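You operate a simulated robot arm through the tools that you are given. There is no shell and no other tool.

Carry out the task below with a simulated two-armed robot. There is one attempt and no reset: what you move stays moved.

JOB
Swap module Q21 for the spare with the purple latch.
Fine: draw its latch, pull it off and lay it, latch still drawn, in the small red tray; snap the spare on, slide it up to the row and push its latch in. End stops, blocks and the other module stay put.

Only the result counts: the job must be done as asked and must still hold three seconds after the hand-in. Knocking over, shifting, dropping, spilling or breaking anything else fails it.

ROBOT AND FRAMES
Two 7-joint arms with fingered hands on one trunk that stands fixed in place. Base frame: the origin is at the foot of the trunk, x ahead of it, y to its left, z up; the work surface is at about z = 760. Readings come in mm, degrees, newtons and seconds.
The left shoulder is at [52, 173, 1143], the right one opposite. With the tool pointing down near the work surface each hand reaches from about 100 to 780 mm from the base axis, measured 20 degrees to its own side. Payload 3.5 kg a hand.
Tool frame (each hand has its own): the origin (TCP) lies between the finger pads and is the grasp point; the fingertips stand 25 mm ahead of it; z points along the fingers, y is the line along which they close. The gripper opens to 88 mm; its body begins 29 mm behind the TCP. The gripper is a hand of 3 fingers: y runs from the thumb to the fingers, the wrist lies at [-13, -97, -162] in the tool frame, and closing takes about 1.5 s.
Orientation is that of the tool frame in the base frame, as [roll, pitch, yaw] about the fixed x, y, z axes, in that order (R = Rz(yaw) Ry(pitch) Rx(roll)). With the fingers straight down and the wrist toward the robot, the tool's x, y and z point along [0, 1, 0], [1, 0, 0] and [0, 0, -1] of the base frame.

CONTROLS
- The arms move only by the tool step_arm. It takes "left_moves", "right_moves" or both (then of equal length, played together; a hand with none holds still); each is a list of rows, each an object of numbers (a shift or turn left out is 0, a gripper value left out holds the last): "x", "y", "z": the shift along the tool's x, y, z in mm; "wx", "wy", "wz": the turn, a rotation vector about the tool's x, y, z in degrees; "grip": the finger opening in mm, from 0 to 88. In form: [{"x": .., "y": .., "z": .., "wx": .., "wy": .., "wz": .., "grip": ..}, ...]. A call has 1 to 20 rows; each row shifts and turns the commanded pose from where the row before left it, along the tool's axes as they then stand. Each row takes 0.2 s and may step no farther than 50 mm and 8.6 degrees from the row before; otherwise, or with a gripper value out of range, the whole call is refused. Where a pose cannot be reached the arm comes as near as it can. A force on the tool above 60 N (or 10 N above the force at the start of the call, whichever is more), or a blocked arm, ends the call early, and 0.2 s more pass. The fingers move at their own pace (about 72 mm/s each) and stop on an object; they squeeze with about 23 N. The grip force told is the motor's: it shows also when the fingers shut on nothing. Time passes only in rows, and 0.2 s behind the last, so rows that do not move let the fingers close. The reply holds the time, the measured pose of the TCP, the force on the tool along the base axes, the opening and the grip force, in the units named above and with some noise, with the torque about the TCP (base axes, N m) and any sound that the robot's microphone picked up.
- Cameras (640 x 400 px; columns grow to the right, rows downward): "scene" is now at [143.5, -54.8, 1410.9]; the picture's right is [-0.59, -0.80, 0.08], its down [-0.20, 0.04, -0.98] and it looks along [0.78, -0.59, -0.18] (base axes); focal length 214 px, centre (320, 200). "left" rides on the left gripper at [-58, -85, -99] in its tool frame; the picture's right is [-0.67, -0.35, 0.66], its down [0.69, -0.63, 0.37] and it looks along [0.29, 0.69, 0.66] (tool axes); focal length 261 px, centre (320, 200). "right" rides on the right gripper at [58, -85, -99] in its tool frame; the picture's right is [-0.67, 0.35, -0.66], its down [-0.69, -0.63, 0.37] and it looks along [-0.28, 0.69, 0.66] (tool axes); focal length 261 px, centre (320, 200). There is no depth. A picture from a camera that has moved, and an enlarged one, comes with that camera's place and axes in the base frame and with its lens.
- camera(camera): a new picture of that camera. No time passes.
- slide_trunk(by): moves the trunk up (or, below 0, down) by that many mm; the arms and the scene camera ride with it, the base frame stays. It gives what a move gives, with no picture.
- preshape(shape, hand): the hand has 3 fingers and takes this shape, open, in about a second: jaw (thumb against the fingers, like two jaws); tri (thumb and two fingers); tip (a fingertip pinch); poke (one finger out to press); point (the index stretched); flat (the hand flat); cup (the hand cupped); fist (a fist). The gripper value then closes the fingers along that shape, each until it touches; the sizes above hold for jaw. It gives what a move gives, with no picture.
- turn_head(pan, tilt): turns the head with the scene camera to pan (to the left, within 86 degrees either way) and tilt (down, from -29 to 69), counted from straight ahead of the robot (the tilt from the chest, where the trunk bows). It gives what a move gives.
- inspect(camera, box): a new picture of the part [left, top, right, bottom] of that camera's present view, enlarged. No time passes.
- close_job(): hands the job in; it is judged then, once.

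Nothing tells you positions but the pictures and the camera data. Unless the task says otherwise, let go and move clear before handing in.

The tools are called after "Emit:" by a JSON object that holds its "fn" and its "kwargs". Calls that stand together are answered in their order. step_arm: Moves the arms, as the interface text tells. Its arguments: {"type":"object","properties":{"left_moves":{"type":"array","items":{"type":"object","properties":{"x":{"type":"number"},"y":{"type":"number"},"z":{"type":"number"},"wx":{"type":"number"},"wy":{"type":"number"},"wz":{"type":"number"},"grip":{"type":"number"}}}},"right_moves":{"type":"array","items":{"type":"object","properties":{"x":{"type":"number"},"y":{"type":"number"},"z":{"type":"number"},"wx":{"type":"number"},"wy":{"type":"number"},"wz":{"type":"number"},"grip":{"type":"number"}}}}},"required":[]} The other tools are called the same way: slide_trunk (by) moves the trunk up or down; preshape (shape, hand) gives the hand a shape; turn_head (pan, tilt) turns the head that bears the scene camera; camera (camera) takes a picture; inspect (camera, box) takes an enlarged picture of a part of a camera's view; close_job () hands the job in.

At the start:

```text
clock: 0.0
left_ee_pos: [397.0, -78.4, 1408.0]
left_tool_rot: [179.9, 0.1, 89.9]
left_wrist_force: [-0.8, 0.5, 0.8]
left_wrist_torque: [-0.03, 0.0, 0.0]
left_width: 87.5
left_grip_force: 0.1
left_shape: jaw
right_ee_pos: [372.3, -419.1, 1420.7]
right_tool_rot: [180.0, 0.0, 90.0]
right_wrist_force: [-0.5, 0.7, -0.6]
right_wrist_torque: [-0.01, 0.0, 0.0]
right_width: 88.0
right_grip_force: 0.1
right_shape: jaw
trunk travel left (down, up): [-225.0, 230.0]
head pan, tilt (commanded): [-36.5, 4.1]
```

scene: 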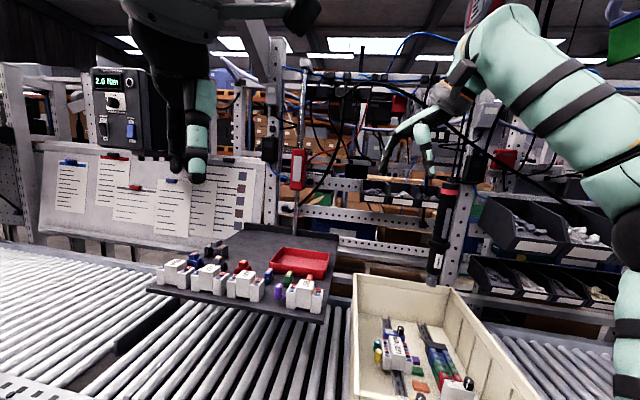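
right: 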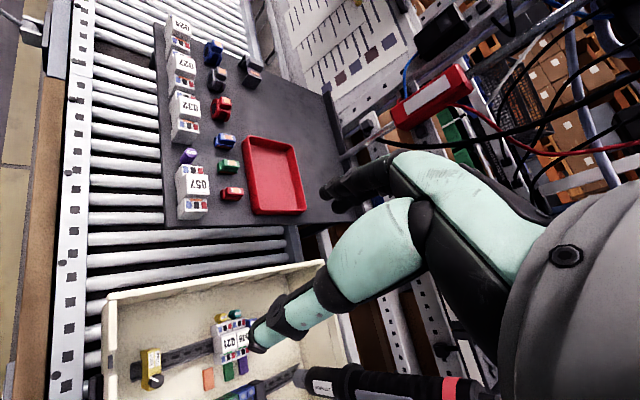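
left: 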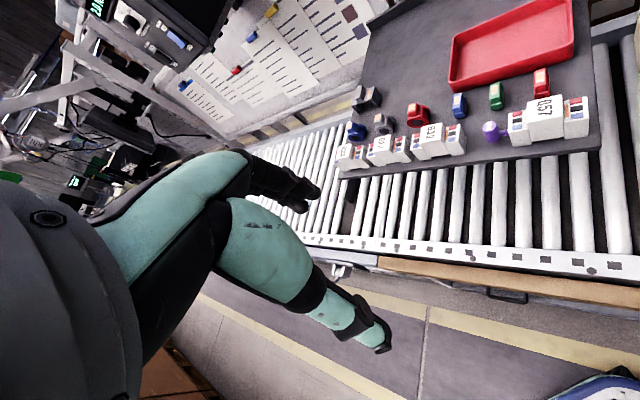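

I see a dark board with several white modules, coloured parts and a small red tray, and to its right a beige bin with rails and modules (Q21 seems to be there). First I look more closely at each area.

Emit:
{"fn": "inspect", "kwargs": {"camera": "scene", "box": [340, 260, 540, 400]}}

Emit:
{"fn": "inspect", "kwargs": {"camera": "scene", "box": [140, 220, 350, 340]}}

Emit:
{"fn": "inspect", "kwargs": {"camera": "right", "box": [90, 250, 350, 400]}}

Emit:
{"fn": "inspect", "kwargs": {"camera": "right", "box": [140, 0, 340, 240]}}

Emit:
{"fn": "inspect", "kwargs": {"camera": "left", "box": [320, 0, 620, 190]}}

```text
2.86 times, centred on (440, 330) of scene
camera zoom: at [143.5, -54.8, 1410.9], right [-0.59, -0.8, 0.08], down [-0.2, 0.04, -0.98], along [0.78, -0.59, -0.18], focal length 613 px, centre (-23, -171)
```

zoom: 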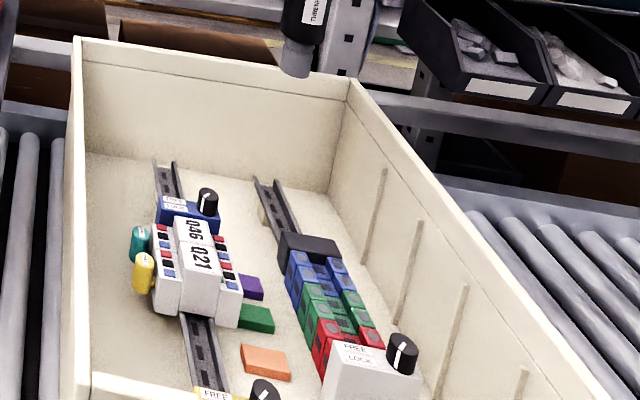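

```text
3.05 times, centred on (245, 280) of scene
camera zoom: at [143.5, -54.8, 1410.9], right [-0.59, -0.8, 0.08], down [-0.2, 0.04, -0.98], along [0.78, -0.59, -0.18], focal length 654 px, centre (549, -44)
```

zoom: 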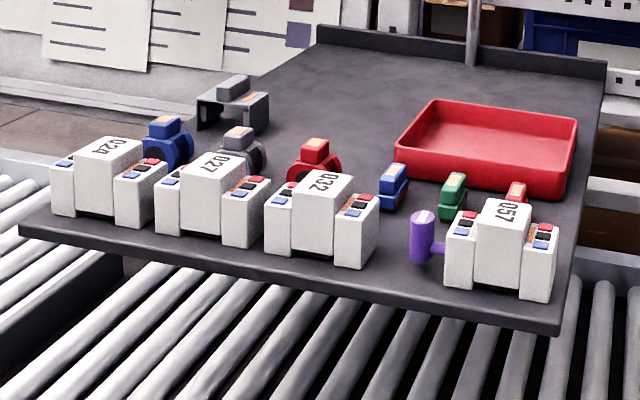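

```text
2.46 times, centred on (220, 325) of right
camera zoom: at [288.8, -359.0, 1518.1], right [0.35, -0.67, 0.66], down [-0.63, -0.69, -0.37], along [0.69, -0.28, -0.66], focal length 642 px, centre (566, -108)
```

zoom: 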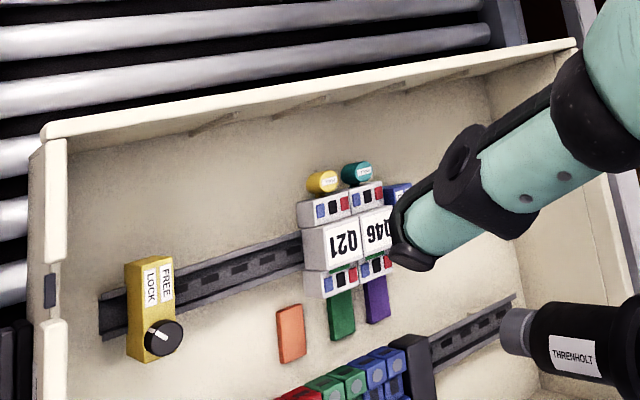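

```text
1.67 times, centred on (240, 120) of right
camera zoom: at [288.8, -359.0, 1518.1], right [0.35, -0.67, 0.66], down [-0.63, -0.69, -0.37], along [0.69, -0.28, -0.66], focal length 434 px, centre (453, 333)
```

zoom: 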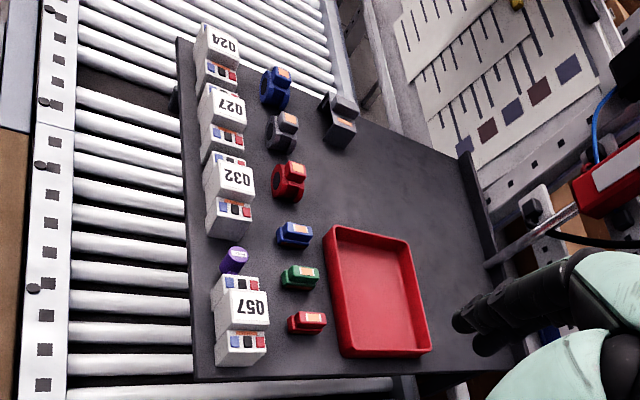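

```text
2.11 times, centred on (470, 95) of left
camera zoom: at [311.8, -137.1, 1506.6], right [-0.35, -0.67, -0.66], down [-0.63, 0.69, -0.37], along [0.69, 0.28, -0.66], focal length 549 px, centre (4, 421)
```

zoom: 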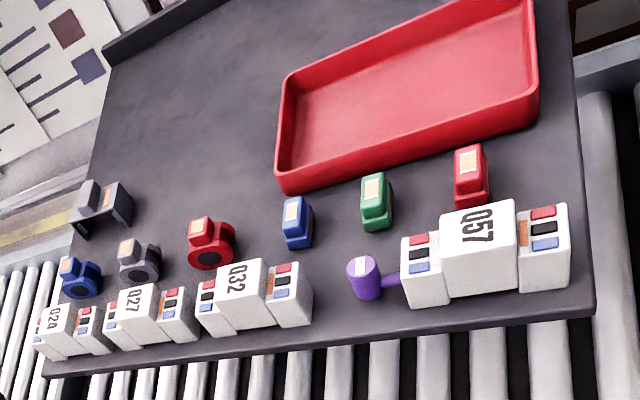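

The board sits at roughly z 1070 (spare Q57 with the purple latch near x 525, y -320), and the bin module Q21 is near (415, -605, 870). I turn the head for better views of both.

Emit:
{"fn": "turn_head", "kwargs": {"pan": -60, "tilt": 34}}

Emit:
{"fn": "camera", "kwargs": {"camera": "scene"}}

Emit:
{"fn": "inspect", "kwargs": {"camera": "scene", "box": [220, 100, 420, 300]}}

```text
clock: 0.9
left_ee_pos: [396.6, -79.5, 1408.0]
left_tool_rot: [-180.0, 0.1, 90.0]
left_wrist_force: [0.5, 0.3, -0.3]
left_wrist_torque: [0.04, -0.02, 0.03]
left_width: 87.6
left_grip_force: 0.1
left_shape: jaw
right_ee_pos: [372.3, -416.5, 1419.9]
right_tool_rot: [180.0, 0.0, 90.1]
right_wrist_force: [-0.2, 0.4, 0.4]
right_wrist_torque: [0.0, -0.03, -0.02]
right_width: 87.8
right_grip_force: 0.0
right_shape: jaw
trunk travel left (down, up): [-225.0, 230.0]
head pan, tilt (commanded): [-60.0, 34.0]
```

```text
taken
camera scene: at [107.8, -76.9, 1367.5], right [-0.86, -0.5, 0.12], down [-0.39, 0.48, -0.78], along [0.33, -0.72, -0.61], focal length 214 px, centre (320, 200)
```

scene: 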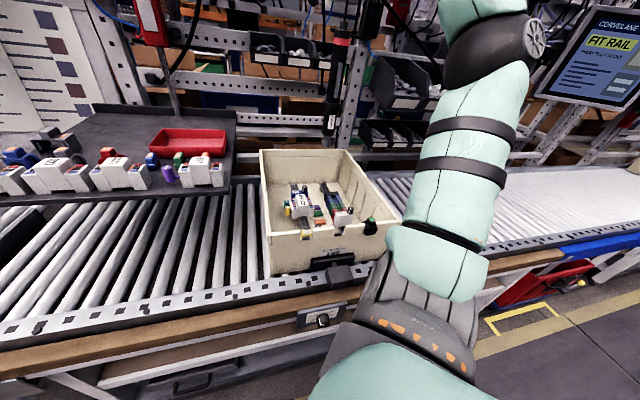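

```text
2.00 times, centred on (320, 200) of scene
camera zoom: at [107.8, -76.9, 1367.5], right [-0.86, -0.5, 0.12], down [-0.39, 0.48, -0.78], along [0.33, -0.72, -0.61], focal length 429 px, centre (320, 200)
```

zoom: 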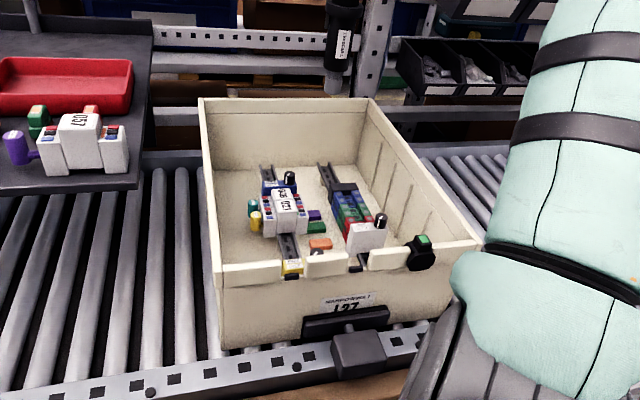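

There is a monitor at the right headed "FIT RAIL" and papers with text; I read them before touching anything.

Emit:
{"fn": "inspect", "kwargs": {"camera": "scene", "box": [535, 0, 640, 105]}}

Emit:
{"fn": "inspect", "kwargs": {"camera": "scene", "box": [0, 0, 130, 130]}}

Emit:
{"fn": "inspect", "kwargs": {"camera": "scene", "box": [270, 170, 390, 260]}}

Emit:
{"fn": "inspect", "kwargs": {"camera": "scene", "box": [0, 100, 240, 220]}}

```text
3.81 times, centred on (588, 52) of scene
camera zoom: at [107.8, -76.9, 1367.5], right [-0.86, -0.5, 0.12], down [-0.39, 0.48, -0.78], along [0.33, -0.72, -0.61], focal length 817 px, centre (-699, 762)
```

zoom: 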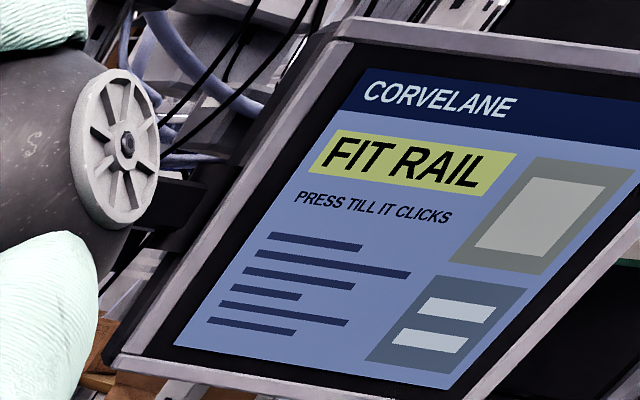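

```text
3.08 times, centred on (65, 65) of scene
camera zoom: at [107.8, -76.9, 1367.5], right [-0.86, -0.5, 0.12], down [-0.39, 0.48, -0.78], along [0.33, -0.72, -0.61], focal length 660 px, centre (1105, 615)
```

zoom: 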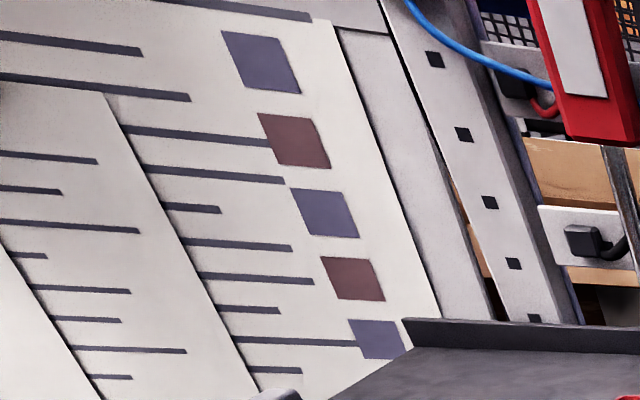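

```text
4.44 times, centred on (330, 215) of scene
camera zoom: at [107.8, -76.9, 1367.5], right [-0.86, -0.5, 0.12], down [-0.39, 0.48, -0.78], along [0.33, -0.72, -0.61], focal length 953 px, centre (276, 133)
```

zoom: 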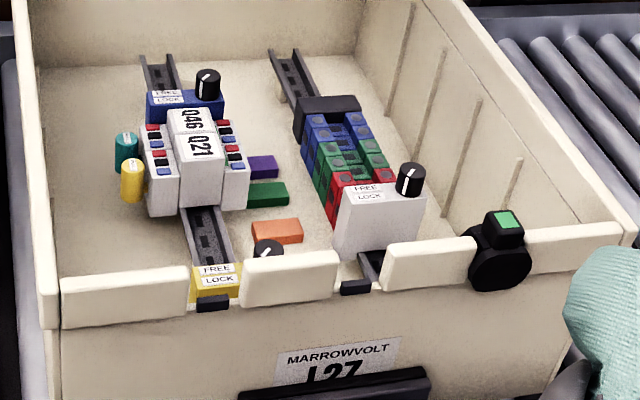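

```text
2.67 times, centred on (120, 160) of scene
camera zoom: at [107.8, -76.9, 1367.5], right [-0.86, -0.5, 0.12], down [-0.39, 0.48, -0.78], along [0.33, -0.72, -0.61], focal length 572 px, centre (853, 307)
```

zoom: 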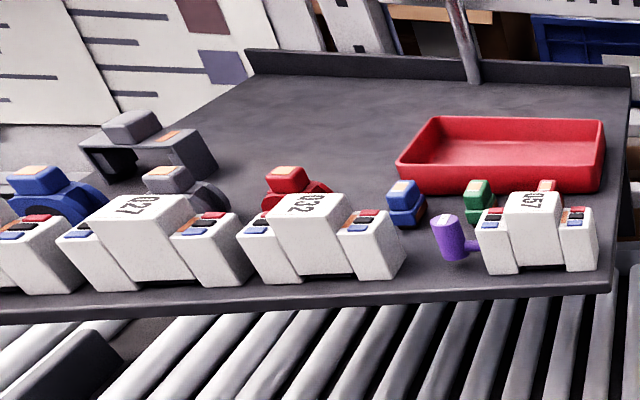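

The station (board and bin) appears rotated about 45° to the base, with the rail in the bin running along roughly (0.7, -0.7). I'll bring the right hand over the bin, still well above it, to get a close view with its camera.

Emit:
{"fn": "step_arm", "kwargs": {"right_moves": [{"x": -14, "y": -4, "z": 38}, {"x": -14, "y": -4, "z": 38}, {"x": -14, "y": -4, "z": 38}, {"x": -14, "y": -4, "z": 38}, {"x": -14, "y": -4, "z": 38}, {"x": -14, "y": -4, "z": 38}, {"x": -14, "y": -4, "z": 38}, {"x": -14, "y": -4, "z": 38}, {"x": -14, "y": -4, "z": 38}, {}]}}

Emit:
{"fn": "camera", "kwargs": {"camera": "right"}}

Emit:
{"fn": "camera", "kwargs": {"camera": "scene"}}

```text
clock: 3.1
left_ee_pos: [396.1, -78.0, 1406.9]
left_tool_rot: [179.9, 0.2, 90.0]
left_wrist_force: [0.9, -0.3, -0.1]
left_wrist_torque: [0.02, 0.03, 0.01]
left_width: 87.5
left_grip_force: 0.1
left_shape: jaw
right_ee_pos: [335.2, -544.2, 1078.0]
right_tool_rot: [-179.9, 0.0, 90.1]
right_wrist_force: [-0.7, 0.0, 0.2]
right_wrist_torque: [0.02, 0.02, -0.01]
right_width: 87.5
right_grip_force: 0.1
right_shape: jaw
trunk travel left (down, up): [-225.0, 230.0]
head pan, tilt (commanded): [-60.0, 34.0]
```

```text
taken
camera right: at [252.2, -485.0, 1175.1], right [0.35, -0.67, 0.66], down [-0.63, -0.69, -0.37], along [0.69, -0.29, -0.66], focal length 261 px, centre (320, 200)
```

right: 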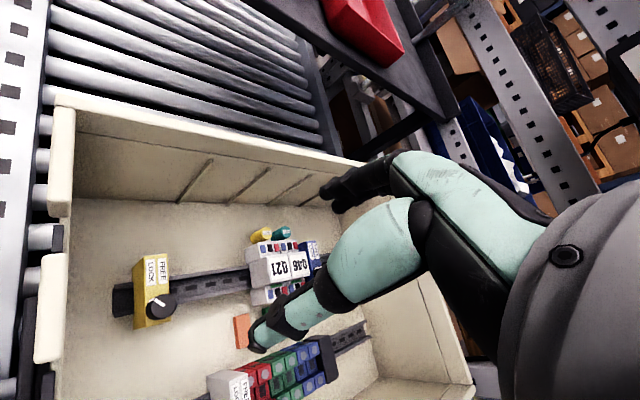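

```text
taken
camera scene: at [107.9, -76.7, 1367.5], right [-0.86, -0.5, 0.12], down [-0.39, 0.48, -0.78], along [0.33, -0.72, -0.61], focal length 214 px, centre (320, 200)
```

scene: 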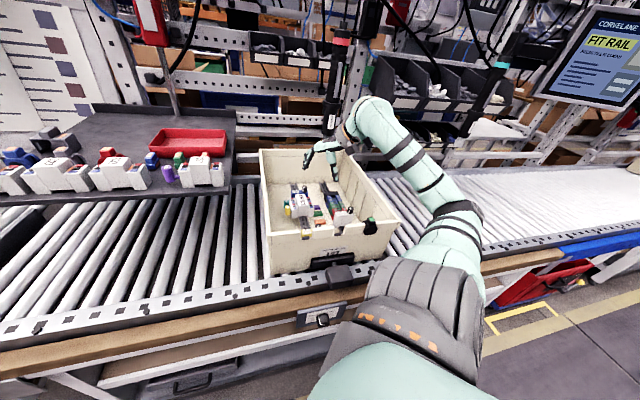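

The bin interior is now clear: Q21 (yellow latch) stands next to Q46 (teal latch). I zoom in for measurements.

Emit:
{"fn": "inspect", "kwargs": {"camera": "right", "box": [90, 200, 350, 360]}}

Emit:
{"fn": "inspect", "kwargs": {"camera": "scene", "box": [270, 170, 370, 240]}}

Emit:
{"fn": "camera", "kwargs": {"camera": "left"}}

Emit:
{"fn": "inspect", "kwargs": {"camera": "left", "box": [470, 60, 610, 160]}}

```text
2.46 times, centred on (220, 280) of right
camera zoom: at [252.2, -485.0, 1175.1], right [0.35, -0.67, 0.66], down [-0.63, -0.69, -0.37], along [0.69, -0.29, -0.66], focal length 642 px, centre (566, 3)
```

zoom: 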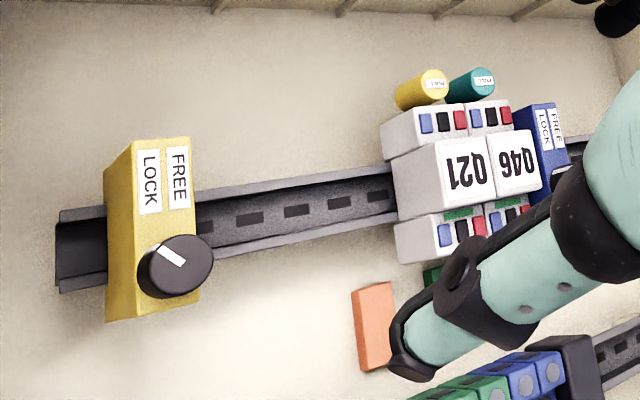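

```text
5.71 times, centred on (320, 205) of scene
camera zoom: at [107.9, -76.7, 1367.5], right [-0.86, -0.5, 0.12], down [-0.39, 0.48, -0.78], along [0.33, -0.72, -0.61], focal length 1226 px, centre (320, 171)
```

zoom: 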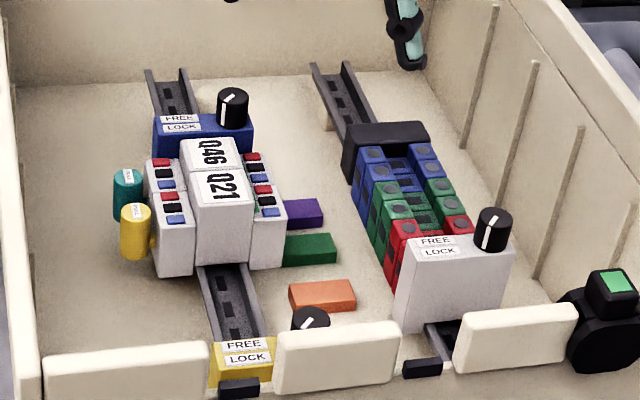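

```text
taken
camera left: at [311.9, -136.7, 1506.6], right [-0.35, -0.67, -0.65], down [-0.63, 0.68, -0.37], along [0.69, 0.28, -0.66], focal length 261 px, centre (320, 200)
```

left: 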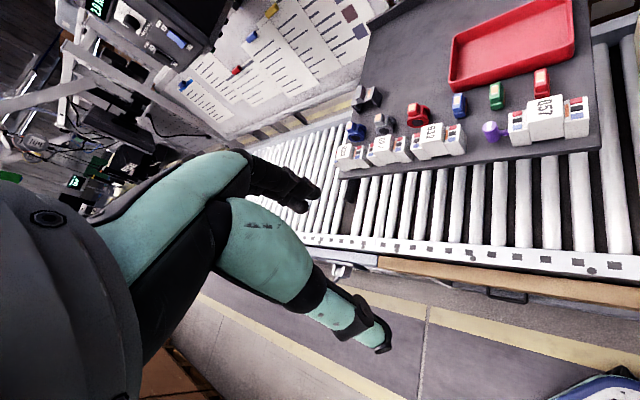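

```text
4.00 times, centred on (540, 110) of left
camera zoom: at [311.9, -136.7, 1506.6], right [-0.35, -0.67, -0.65], down [-0.63, 0.68, -0.37], along [0.69, 0.28, -0.66], focal length 1043 px, centre (-560, 560)
```

zoom: 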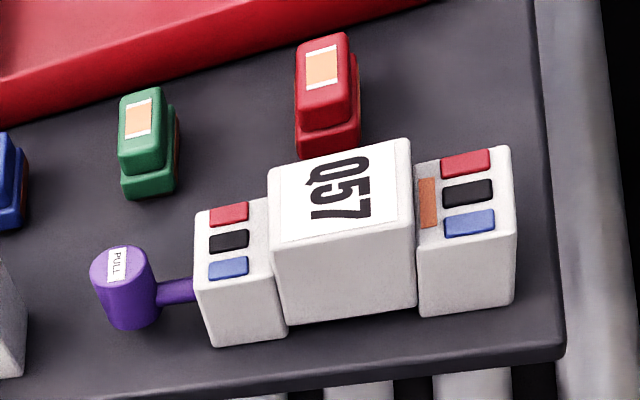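

Emit:
{"fn": "inspect", "kwargs": {"camera": "right", "box": [235, 215, 325, 310]}}

Emit:
{"fn": "inspect", "kwargs": {"camera": "scene", "box": [284, 185, 334, 225]}}

Emit:
{"fn": "inspect", "kwargs": {"camera": "right", "box": [105, 240, 235, 335]}}

Emit:
{"fn": "inspect", "kwargs": {"camera": "scene", "box": [250, 140, 410, 280]}}

```text
4.21 times, centred on (280, 262) of right
camera zoom: at [252.2, -485.0, 1175.1], right [0.35, -0.67, 0.66], down [-0.63, -0.69, -0.37], along [0.69, -0.29, -0.66], focal length 1098 px, centre (488, -63)
```

zoom: 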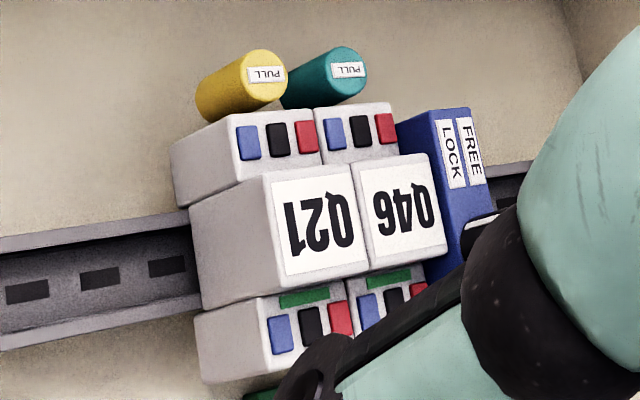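

```text
10.00 times, centred on (309, 205) of scene
camera zoom: at [107.9, -76.7, 1367.5], right [-0.86, -0.5, 0.12], down [-0.39, 0.48, -0.78], along [0.33, -0.72, -0.61], focal length 2145 px, centre (430, 150)
```

zoom: 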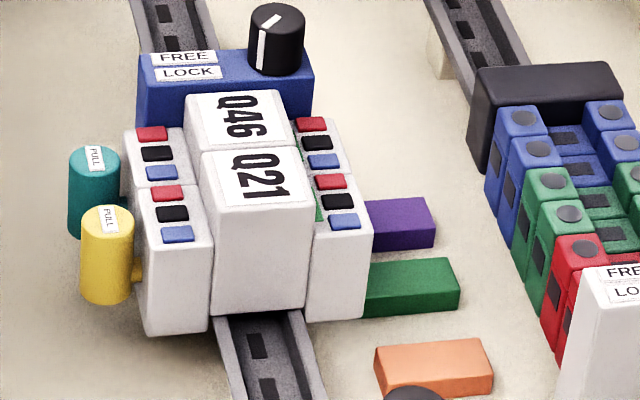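

```text
4.21 times, centred on (170, 288) of right
camera zoom: at [252.2, -485.0, 1175.1], right [0.35, -0.67, 0.66], down [-0.63, -0.69, -0.37], along [0.69, -0.29, -0.66], focal length 1098 px, centre (952, -168)
```

zoom: 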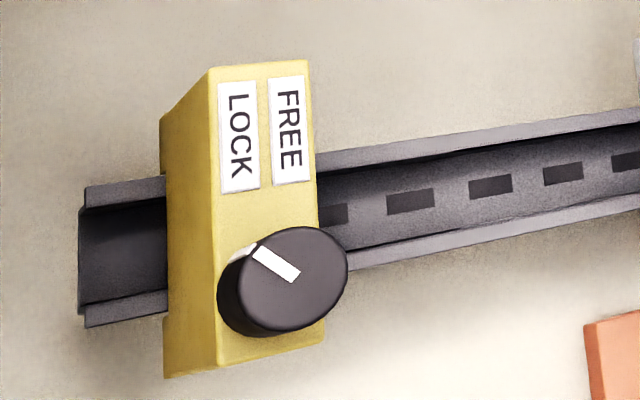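

```text
2.86 times, centred on (330, 210) of scene
camera zoom: at [107.9, -76.7, 1367.5], right [-0.86, -0.5, 0.12], down [-0.39, 0.48, -0.78], along [0.33, -0.72, -0.61], focal length 613 px, centre (291, 171)
```

zoom: 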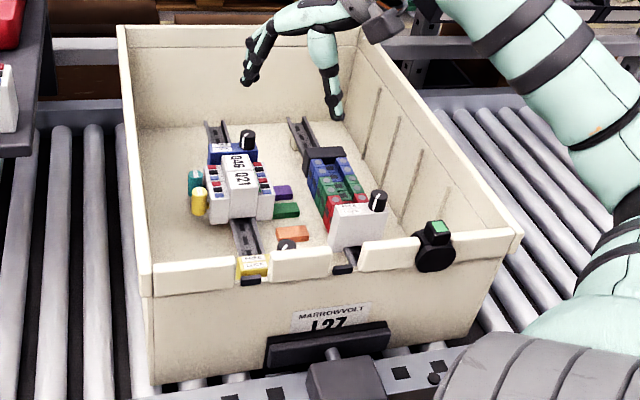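

Measurements so far: Q21's raised centre is about 37 x 36 mm, top at z ≈ 855, centre near (430, -620), with its yellow knob on the (0.7, 0.7) side. Since Q46 and the teal knob stand close by, I check the narrow fingertip shape of the hand.

Emit:
{"fn": "preshape", "kwargs": {"hand": "right", "shape": "tip"}}

Emit:
{"fn": "camera", "kwargs": {"camera": "right"}}

Emit:
{"fn": "inspect", "kwargs": {"camera": "scene", "box": [280, 80, 440, 200]}}

```text
clock: 4.0
left_ee_pos: [397.1, -79.7, 1406.5]
left_tool_rot: [-180.0, 0.0, 90.1]
left_wrist_force: [0.4, -0.4, 0.0]
left_wrist_torque: [0.01, 0.0, 0.01]
left_width: 87.4
left_grip_force: 0.1
left_shape: jaw
right_ee_pos: [335.0, -544.9, 1077.6]
right_tool_rot: [-180.0, 0.0, 90.0]
right_wrist_force: [0.7, 0.1, 0.0]
right_wrist_torque: [-0.02, 0.03, -0.04]
right_width: 87.7
right_grip_force: 0.1
right_shape: tip
trunk travel left (down, up): [-225.0, 230.0]
head pan, tilt (commanded): [-60.0, 34.0]
```

```text
taken
camera right: at [252.2, -485.2, 1175.4], right [0.35, -0.67, 0.66], down [-0.63, -0.69, -0.37], along [0.69, -0.28, -0.66], focal length 261 px, centre (320, 200)
```

right: 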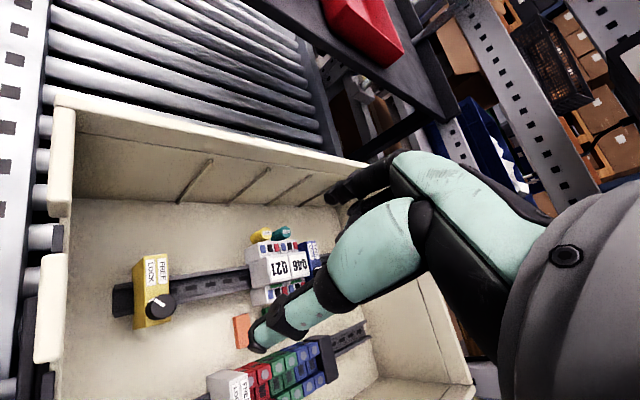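

```text
3.33 times, centred on (360, 140) of scene
camera zoom: at [107.7, -77.1, 1367.5], right [-0.86, -0.5, 0.12], down [-0.39, 0.48, -0.78], along [0.33, -0.72, -0.61], focal length 715 px, centre (187, 400)
```

zoom: 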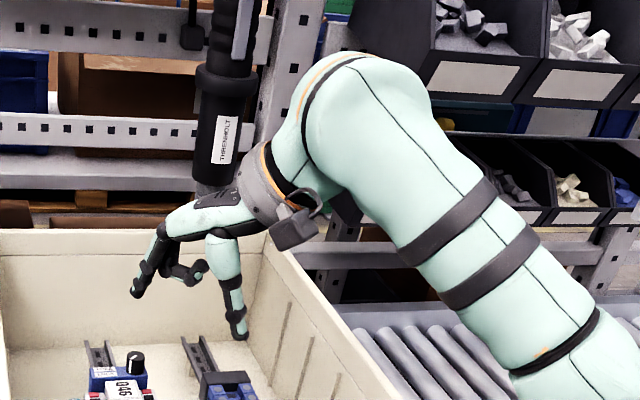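

Emit:
{"fn": "inspect", "kwargs": {"camera": "scene", "box": [305, 125, 355, 170]}}

Emit:
{"fn": "inspect", "kwargs": {"camera": "right", "box": [230, 140, 460, 370]}}

Emit:
{"fn": "step_arm", "kwargs": {"right_moves": [{"grip": 40}, {"grip": 40}, {"grip": 40}, {"grip": 40}]}}

Emit:
{"fn": "inspect", "kwargs": {"camera": "scene", "box": [305, 125, 355, 170]}}

Emit:
{"fn": "inspect", "kwargs": {"camera": "right", "box": [230, 140, 460, 370]}}

```text
8.89 times, centred on (330, 148) of scene
camera zoom: at [107.7, -77.1, 1367.5], right [-0.86, -0.5, 0.12], down [-0.39, 0.48, -0.78], along [0.33, -0.72, -0.61], focal length 1906 px, centre (231, 667)
```

zoom: 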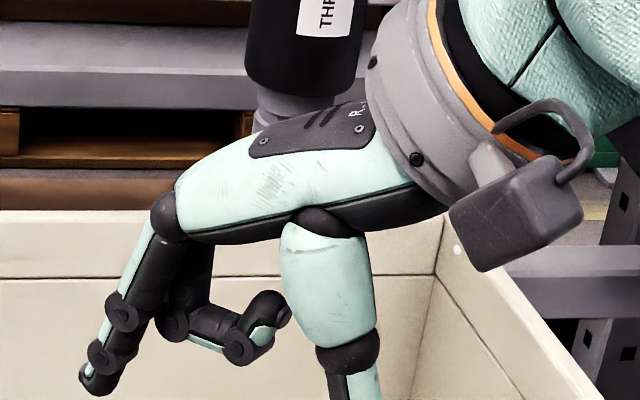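

```text
1.74 times, centred on (345, 255) of right
camera zoom: at [252.2, -485.2, 1175.4], right [0.35, -0.67, 0.66], down [-0.63, -0.69, -0.37], along [0.69, -0.28, -0.66], focal length 453 px, centre (276, 104)
```

zoom: 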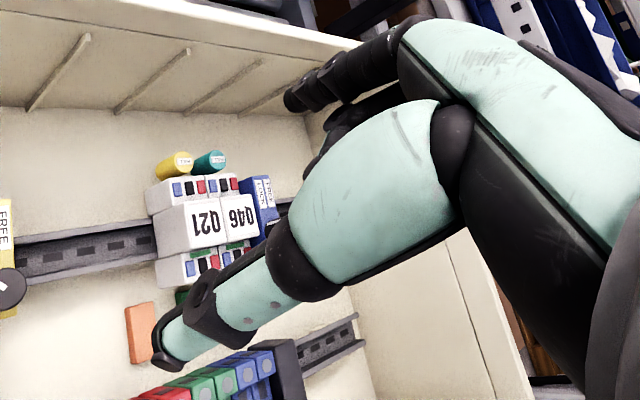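

```text
clock: 5.0
left_ee_pos: [396.9, -77.4, 1407.1]
left_tool_rot: [-180.0, 0.1, 90.0]
left_wrist_force: [-0.2, 0.0, -0.4]
left_wrist_torque: [0.03, 0.0, 0.01]
left_width: 87.6
left_grip_force: 0.0
left_shape: jaw
right_ee_pos: [335.9, -543.9, 1077.8]
right_tool_rot: [180.0, 0.1, 90.0]
right_wrist_force: [0.2, -0.1, 0.3]
right_wrist_torque: [-0.03, 0.0, 0.0]
right_width: 40.7
right_grip_force: 0.0
right_shape: tip
trunk travel left (down, up): [-225.0, 230.0]
head pan, tilt (commanded): [-60.0, 34.0]
```

```text
8.89 times, centred on (330, 148) of scene
camera zoom: at [107.7, -77.0, 1367.5], right [-0.86, -0.5, 0.12], down [-0.39, 0.48, -0.78], along [0.33, -0.72, -0.61], focal length 1906 px, centre (231, 667)
```

zoom: 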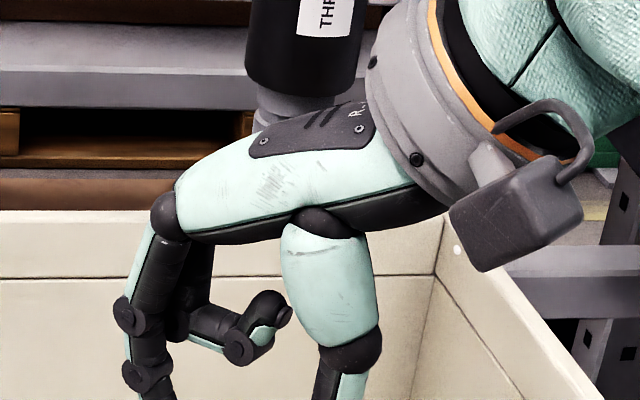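

```text
1.74 times, centred on (345, 255) of right
camera zoom: at [252.2, -485.2, 1175.4], right [0.35, -0.67, 0.66], down [-0.63, -0.69, -0.37], along [0.69, -0.28, -0.66], focal length 453 px, centre (276, 104)
```

zoom: 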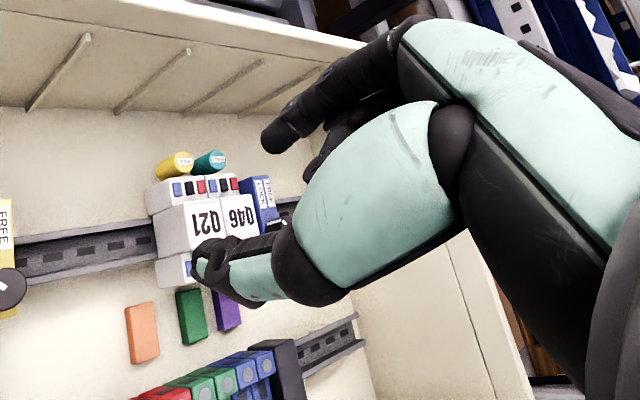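

The fingertip-pinch shape has slim fingers (~13 mm), good for the gap between the knobs. I move the hand above the yellow knob (estimated near (463, -575), top z ≈ 850), turned 20°, stopping well above to check alignment.

Emit:
{"fn": "step_arm", "kwargs": {"right_moves": [{"x": -8, "y": 32, "z": 20, "grip": 34}, {"x": -8, "y": 32, "z": 20}, {"x": -8, "y": 32, "z": 20}, {"x": -7, "y": 32, "z": 20}, {"wz": 6.7, "z": 10}, {"wz": 6.7, "z": 10}, {"wz": 6.6, "z": 10}, {}, {}]}}

Emit:
{"fn": "camera", "kwargs": {"camera": "right"}}

Emit:
{"fn": "camera", "kwargs": {"camera": "scene"}}

Emit:
{"fn": "inspect", "kwargs": {"camera": "scene", "box": [270, 130, 370, 230]}}

```text
clock: 7.0
left_ee_pos: [396.8, -79.3, 1405.9]
left_tool_rot: [-180.0, 0.2, 90.0]
left_wrist_force: [-0.3, -0.2, -0.1]
left_wrist_torque: [0.02, 0.02, 0.01]
left_width: 87.5
left_grip_force: 0.0
left_shape: jaw
right_ee_pos: [464.5, -575.2, 967.0]
right_tool_rot: [-180.0, 0.0, 70.0]
right_wrist_force: [0.0, 0.1, -0.8]
right_wrist_torque: [0.04, -0.03, -0.01]
right_width: 34.5
right_grip_force: 0.1
right_shape: tip
trunk travel left (down, up): [-225.0, 230.0]
head pan, tilt (commanded): [-60.0, 34.0]
```

```text
taken
camera right: at [405.5, -490.9, 1065.8], right [0.1, -0.75, 0.66], down [-0.83, -0.43, -0.37], along [0.56, -0.51, -0.66], focal length 261 px, centre (320, 200)
```

right: 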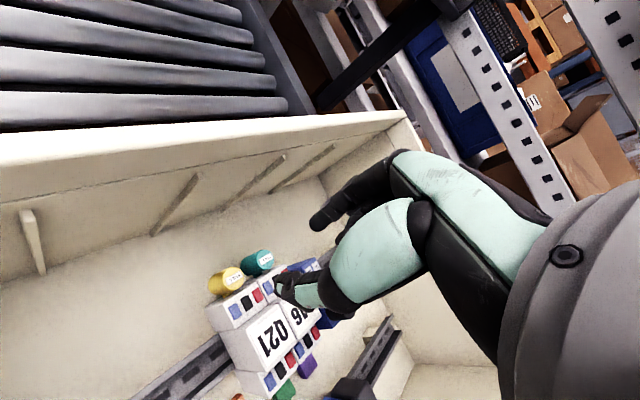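

```text
taken
camera scene: at [107.8, -77.0, 1367.5], right [-0.86, -0.5, 0.12], down [-0.39, 0.48, -0.78], along [0.33, -0.72, -0.61], focal length 214 px, centre (320, 200)
```

scene: 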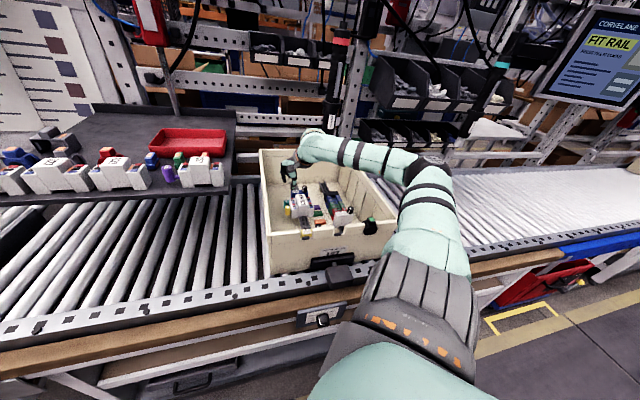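

```text
4.00 times, centred on (320, 180) of scene
camera zoom: at [107.8, -77.0, 1367.5], right [-0.86, -0.5, 0.12], down [-0.39, 0.48, -0.78], along [0.33, -0.72, -0.61], focal length 858 px, centre (320, 280)
```

zoom: 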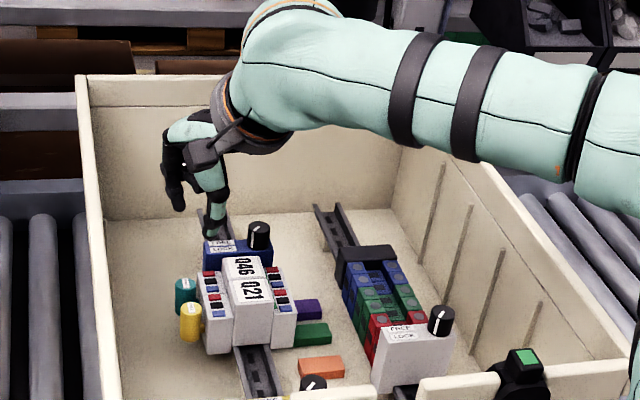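

The forearm crosses just above the bin's right wall, so going lower could touch it. I raise the trunk by 150 mm so the arm comes in from higher, then look again.

Emit:
{"fn": "slide_trunk", "kwargs": {"by": 150}}

Emit:
{"fn": "turn_head", "kwargs": {"pan": -60, "tilt": 40}}

Emit:
{"fn": "camera", "kwargs": {"camera": "scene"}}

```text
clock: 8.8
left_ee_pos: [396.3, -79.7, 1556.5]
left_tool_rot: [179.9, 0.2, 89.9]
left_wrist_force: [0.6, 0.1, 0.3]
left_wrist_torque: [0.0, 0.0, 0.01]
left_width: 87.5
left_grip_force: 0.2
left_shape: jaw
right_ee_pos: [465.2, -574.0, 1117.6]
right_tool_rot: [180.0, 0.0, 70.0]
right_wrist_force: [-0.3, -0.3, -0.4]
right_wrist_torque: [0.06, 0.02, 0.01]
right_width: 34.3
right_grip_force: 0.0
right_shape: tip
trunk travel left (down, up): [-375.0, 80.0]
head pan, tilt (commanded): [-60.0, 34.0]
```

```text
clock: 9.5
left_ee_pos: [397.2, -80.2, 1557.5]
left_tool_rot: [180.0, 0.0, 90.0]
left_wrist_force: [1.1, 0.1, -0.2]
left_wrist_torque: [-0.04, 0.0, 0.0]
left_width: 87.7
left_grip_force: 0.1
left_shape: jaw
right_ee_pos: [465.3, -574.5, 1117.9]
right_tool_rot: [-179.9, 0.0, 70.0]
right_wrist_force: [-1.1, -0.2, -0.1]
right_wrist_torque: [0.02, -0.03, 0.01]
right_width: 34.4
right_grip_force: 0.0
right_shape: tip
trunk travel left (down, up): [-375.0, 80.0]
head pan, tilt (commanded): [-60.0, 40.0]
```

```text
taken
camera scene: at [41.8, -74.0, 1521.1], right [-0.87, -0.5, 0.02], down [-0.34, 0.56, -0.76], along [0.37, -0.66, -0.65], focal length 214 px, centre (320, 200)
```

scene: 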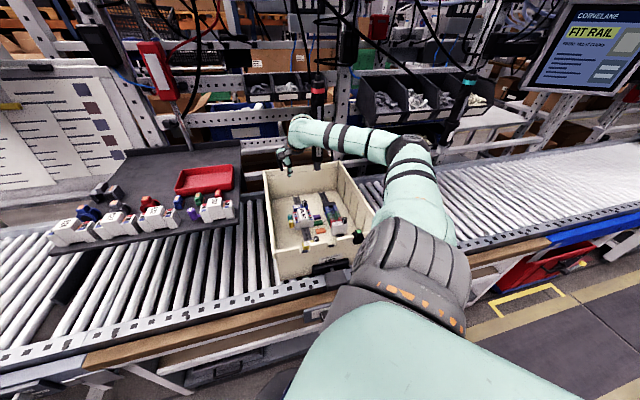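

Emit:
{"fn": "step_arm", "kwargs": {"right_moves": [{"z": 33}, {"z": 33}, {"z": 33}, {"z": 33}, {"z": 33}, {"z": 33}, {}]}}

Emit:
{"fn": "camera", "kwargs": {"camera": "right"}}

Emit:
{"fn": "inspect", "kwargs": {"camera": "right", "box": [200, 180, 400, 340]}}

Emit:
{"fn": "inspect", "kwargs": {"camera": "scene", "box": [250, 100, 400, 260]}}

Emit:
{"fn": "inspect", "kwargs": {"camera": "scene", "box": [280, 175, 340, 235]}}

```text
clock: 11.1
left_ee_pos: [396.2, -79.0, 1556.7]
left_tool_rot: [-179.9, 0.1, 90.0]
left_wrist_force: [0.6, -0.2, -0.6]
left_wrist_torque: [-0.01, -0.04, -0.03]
left_width: 87.7
left_grip_force: 0.0
left_shape: jaw
right_ee_pos: [465.3, -574.1, 919.2]
right_tool_rot: [179.9, 0.0, 70.0]
right_wrist_force: [-0.3, -0.3, -0.1]
right_wrist_torque: [-0.01, -0.01, 0.03]
right_width: 34.3
right_grip_force: 0.0
right_shape: tip
trunk travel left (down, up): [-375.0, 80.0]
head pan, tilt (commanded): [-60.0, 40.0]
```

```text
taken
camera right: at [405.8, -490.7, 1018.3], right [0.1, -0.75, 0.66], down [-0.83, -0.43, -0.37], along [0.56, -0.51, -0.66], focal length 261 px, centre (320, 200)
```

right: 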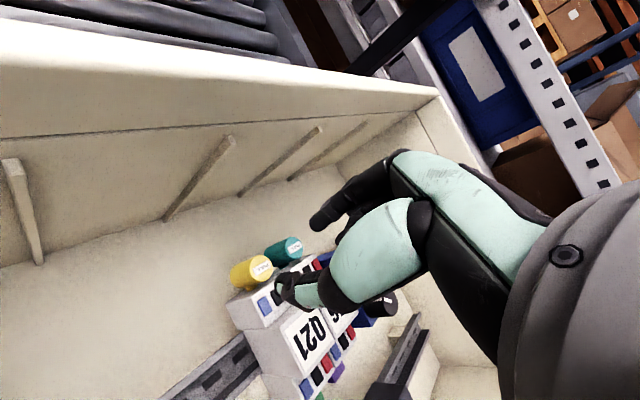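

```text
2.50 times, centred on (300, 260) of right
camera zoom: at [405.8, -490.7, 1018.3], right [0.1, -0.75, 0.66], down [-0.83, -0.43, -0.37], along [0.56, -0.51, -0.66], focal length 652 px, centre (370, 50)
```

zoom: 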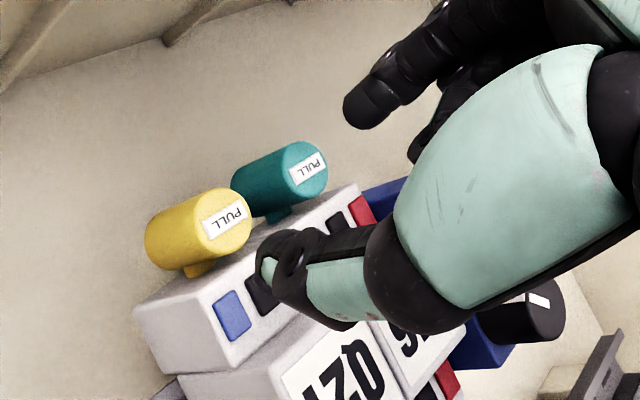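

```text
2.50 times, centred on (325, 180) of scene
camera zoom: at [41.5, -73.8, 1521.1], right [-0.87, -0.5, 0.02], down [-0.34, 0.56, -0.76], along [0.37, -0.66, -0.65], focal length 536 px, centre (308, 250)
```

zoom: 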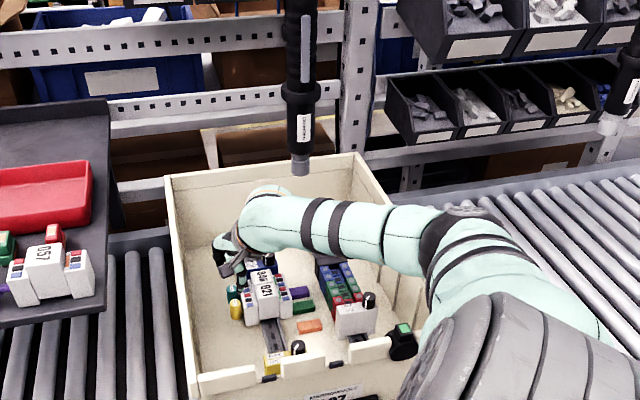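

```text
6.67 times, centred on (310, 205) of scene
camera zoom: at [41.5, -73.8, 1521.1], right [-0.87, -0.5, 0.02], down [-0.34, 0.56, -0.76], along [0.37, -0.66, -0.65], focal length 1430 px, centre (387, 167)
```

zoom: 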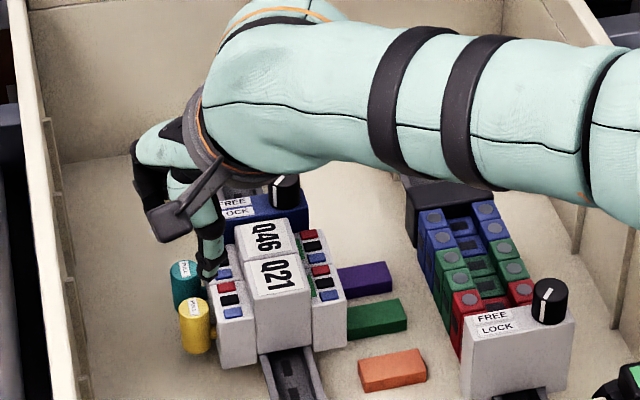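

The forearm and elbow pass over the bin's front wall near the black button box, so I want an independent view of clearances. I rotate the free left hand so its camera looks toward the bin.

Emit:
{"fn": "step_arm", "kwargs": {"left_moves": [{"wz": 8, "z": 12}, {"wz": 8, "z": 12}, {"wz": 8, "z": 12}, {"wz": 8, "z": 12}, {"wz": 8, "z": 12}, {"wz": 8, "z": 12}, {"wz": 8, "z": 12}, {"wz": 8, "z": 12}, {"wz": 8, "z": 12}, {"wz": 8, "z": 12}, {}]}}

Emit:
{"fn": "camera", "kwargs": {"camera": "left"}}

Emit:
{"fn": "camera", "kwargs": {"camera": "scene"}}

```text
clock: 13.5
left_ee_pos: [397.4, -80.7, 1437.6]
left_tool_rot: [179.8, 0.1, 9.9]
left_wrist_force: [-0.3, -0.3, 0.5]
left_wrist_torque: [0.02, 0.02, 0.01]
left_width: 87.4
left_grip_force: 0.1
left_shape: jaw
right_ee_pos: [465.2, -574.1, 919.8]
right_tool_rot: [-180.0, 0.1, 70.0]
right_wrist_force: [-0.6, 0.6, -0.2]
right_wrist_torque: [0.05, -0.03, -0.01]
right_width: 34.6
right_grip_force: 0.0
right_shape: tip
trunk travel left (down, up): [-375.0, 80.0]
head pan, tilt (commanded): [-60.0, 40.0]
```

```text
taken
camera left: at [324.8, -6.1, 1536.6], right [-0.72, 0.23, -0.66], down [0.57, 0.74, -0.37], along [0.4, -0.64, -0.66], focal length 261 px, centre (320, 200)
```

left: 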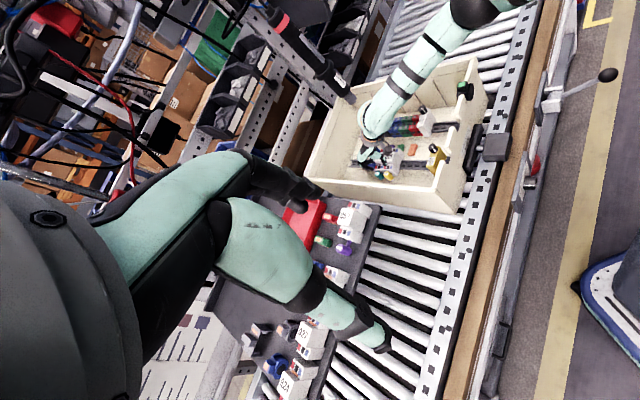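

```text
taken
camera scene: at [41.5, -73.9, 1521.1], right [-0.87, -0.5, 0.02], down [-0.34, 0.56, -0.76], along [0.37, -0.66, -0.65], focal length 214 px, centre (320, 200)
```

scene: 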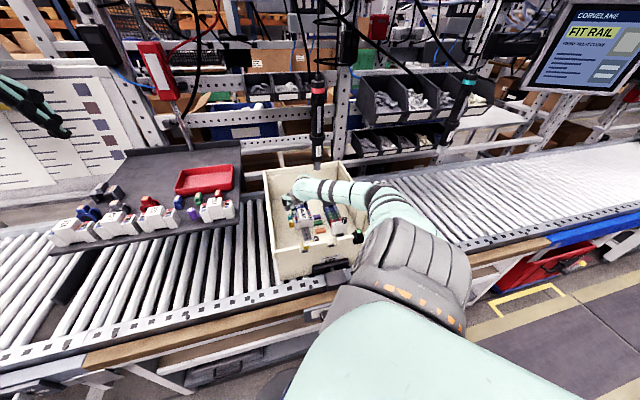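

Emit:
{"fn": "inspect", "kwargs": {"camera": "left", "box": [290, 40, 510, 220]}}

Emit:
{"fn": "inspect", "kwargs": {"camera": "left", "box": [340, 100, 460, 200]}}

```text
2.22 times, centred on (400, 130) of left
camera zoom: at [324.8, -6.1, 1536.6], right [-0.72, 0.23, -0.66], down [0.57, 0.74, -0.37], along [0.4, -0.64, -0.66], focal length 579 px, centre (142, 356)
```

zoom: 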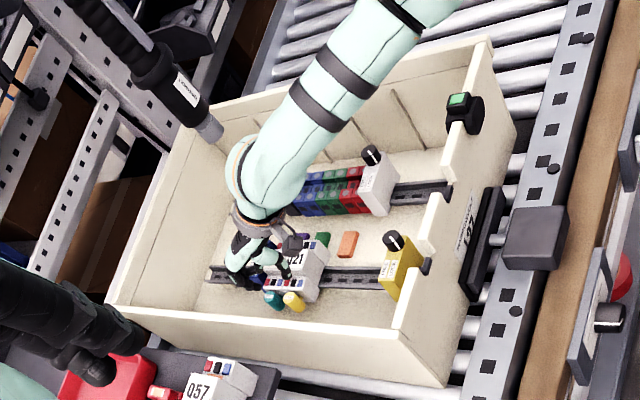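

```text
4.00 times, centred on (400, 150) of left
camera zoom: at [324.8, -6.1, 1536.6], right [-0.72, 0.23, -0.66], down [0.57, 0.74, -0.37], along [0.4, -0.64, -0.66], focal length 1043 px, centre (0, 400)
```

zoom: 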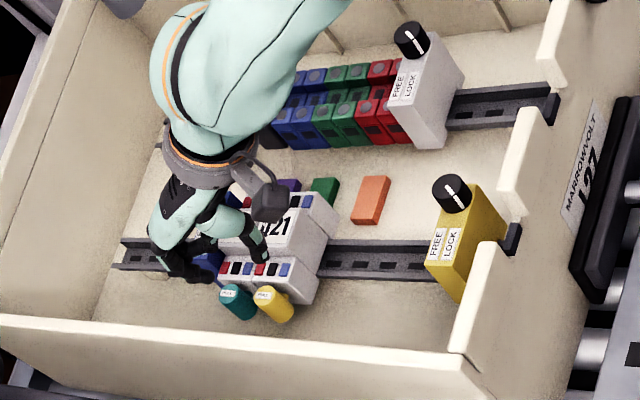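

Three views agree on the yellow knob: axis near (465, -575), top z ≈ 848, and the hand is already over it. I narrow the fingers to 28 mm and go down until the tips are just above the knob, then check.

Emit:
{"fn": "step_arm", "kwargs": {"right_moves": [{"z": 10, "grip": 28}, {"z": 10}, {"z": 10}, {"z": 8}, {"z": 4}, {}]}}

Emit:
{"fn": "inspect", "kwargs": {"camera": "right", "box": [220, 180, 380, 320]}}

Emit:
{"fn": "inspect", "kwargs": {"camera": "left", "box": [350, 130, 430, 190]}}

Emit:
{"fn": "inspect", "kwargs": {"camera": "scene", "box": [280, 175, 340, 235]}}

Emit:
{"fn": "inspect", "kwargs": {"camera": "left", "box": [290, 0, 510, 200]}}

```text
clock: 14.9
left_ee_pos: [397.3, -80.6, 1436.5]
left_tool_rot: [179.8, 0.0, 10.1]
left_wrist_force: [-1.6, -0.5, 0.6]
left_wrist_torque: [0.03, 0.01, 0.03]
left_width: 87.5
left_grip_force: 0.0
left_shape: jaw
right_ee_pos: [466.2, -573.7, 877.1]
right_tool_rot: [180.0, 0.0, 70.1]
right_wrist_force: [0.1, 0.6, 0.3]
right_wrist_torque: [-0.04, 0.0, -0.04]
right_width: 28.7
right_grip_force: 0.1
right_shape: tip
trunk travel left (down, up): [-375.0, 80.0]
head pan, tilt (commanded): [-60.0, 40.0]
```

```text
2.86 times, centred on (300, 250) of right
camera zoom: at [405.6, -490.4, 976.1], right [0.1, -0.75, 0.66], down [-0.83, -0.43, -0.37], along [0.56, -0.51, -0.66], focal length 745 px, centre (377, 57)
```

zoom: 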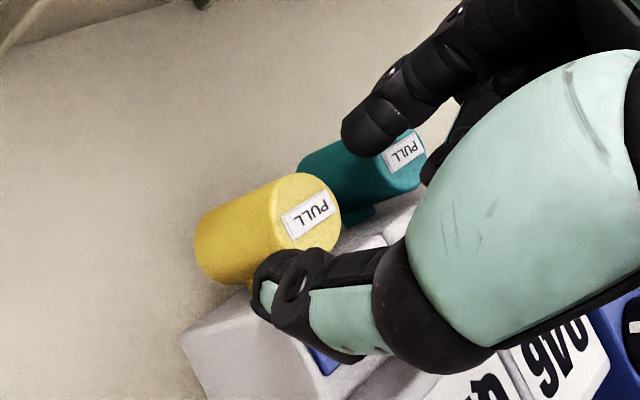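

```text
6.67 times, centred on (390, 160) of left
camera zoom: at [324.8, -6.2, 1536.7], right [-0.72, 0.23, -0.66], down [0.57, 0.74, -0.37], along [0.4, -0.64, -0.66], focal length 1738 px, centre (-147, 467)
```

zoom: 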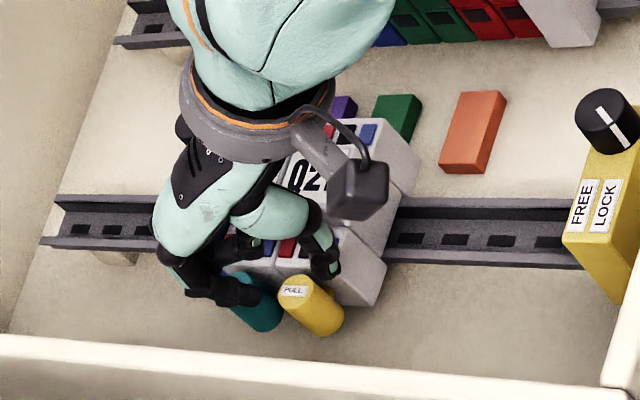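

```text
6.67 times, centred on (310, 205) of scene
camera zoom: at [41.6, -73.9, 1521.1], right [-0.87, -0.5, 0.02], down [-0.34, 0.56, -0.76], along [0.37, -0.66, -0.65], focal length 1430 px, centre (387, 167)
```

zoom: 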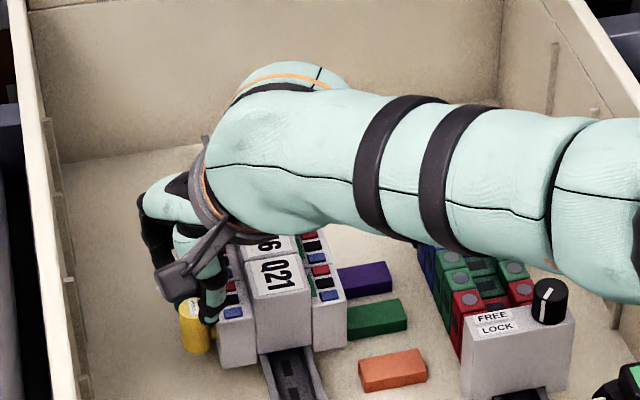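

```text
2.00 times, centred on (400, 100) of left
camera zoom: at [324.8, -6.2, 1536.7], right [-0.72, 0.23, -0.66], down [0.57, 0.74, -0.37], along [0.4, -0.64, -0.66], focal length 521 px, centre (160, 400)
```

zoom: 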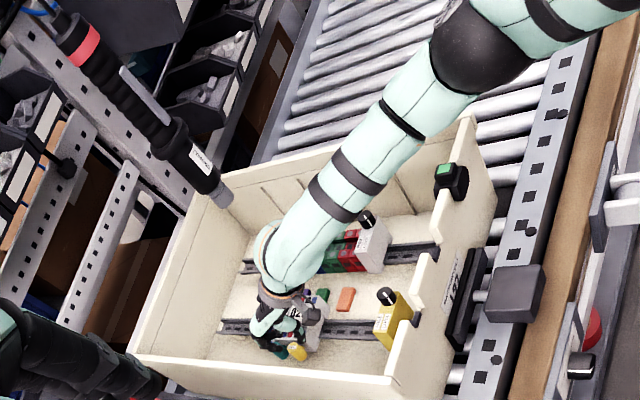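

Emit:
{"fn": "inspect", "kwargs": {"camera": "scene", "box": [300, 130, 480, 270]}}

```text
2.86 times, centred on (390, 200) of scene
camera zoom: at [41.6, -73.9, 1521.1], right [-0.87, -0.5, 0.02], down [-0.34, 0.56, -0.76], along [0.37, -0.66, -0.65], focal length 613 px, centre (120, 200)
```

zoom: 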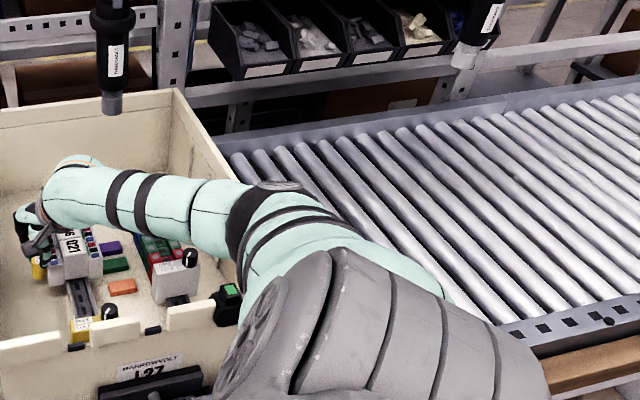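

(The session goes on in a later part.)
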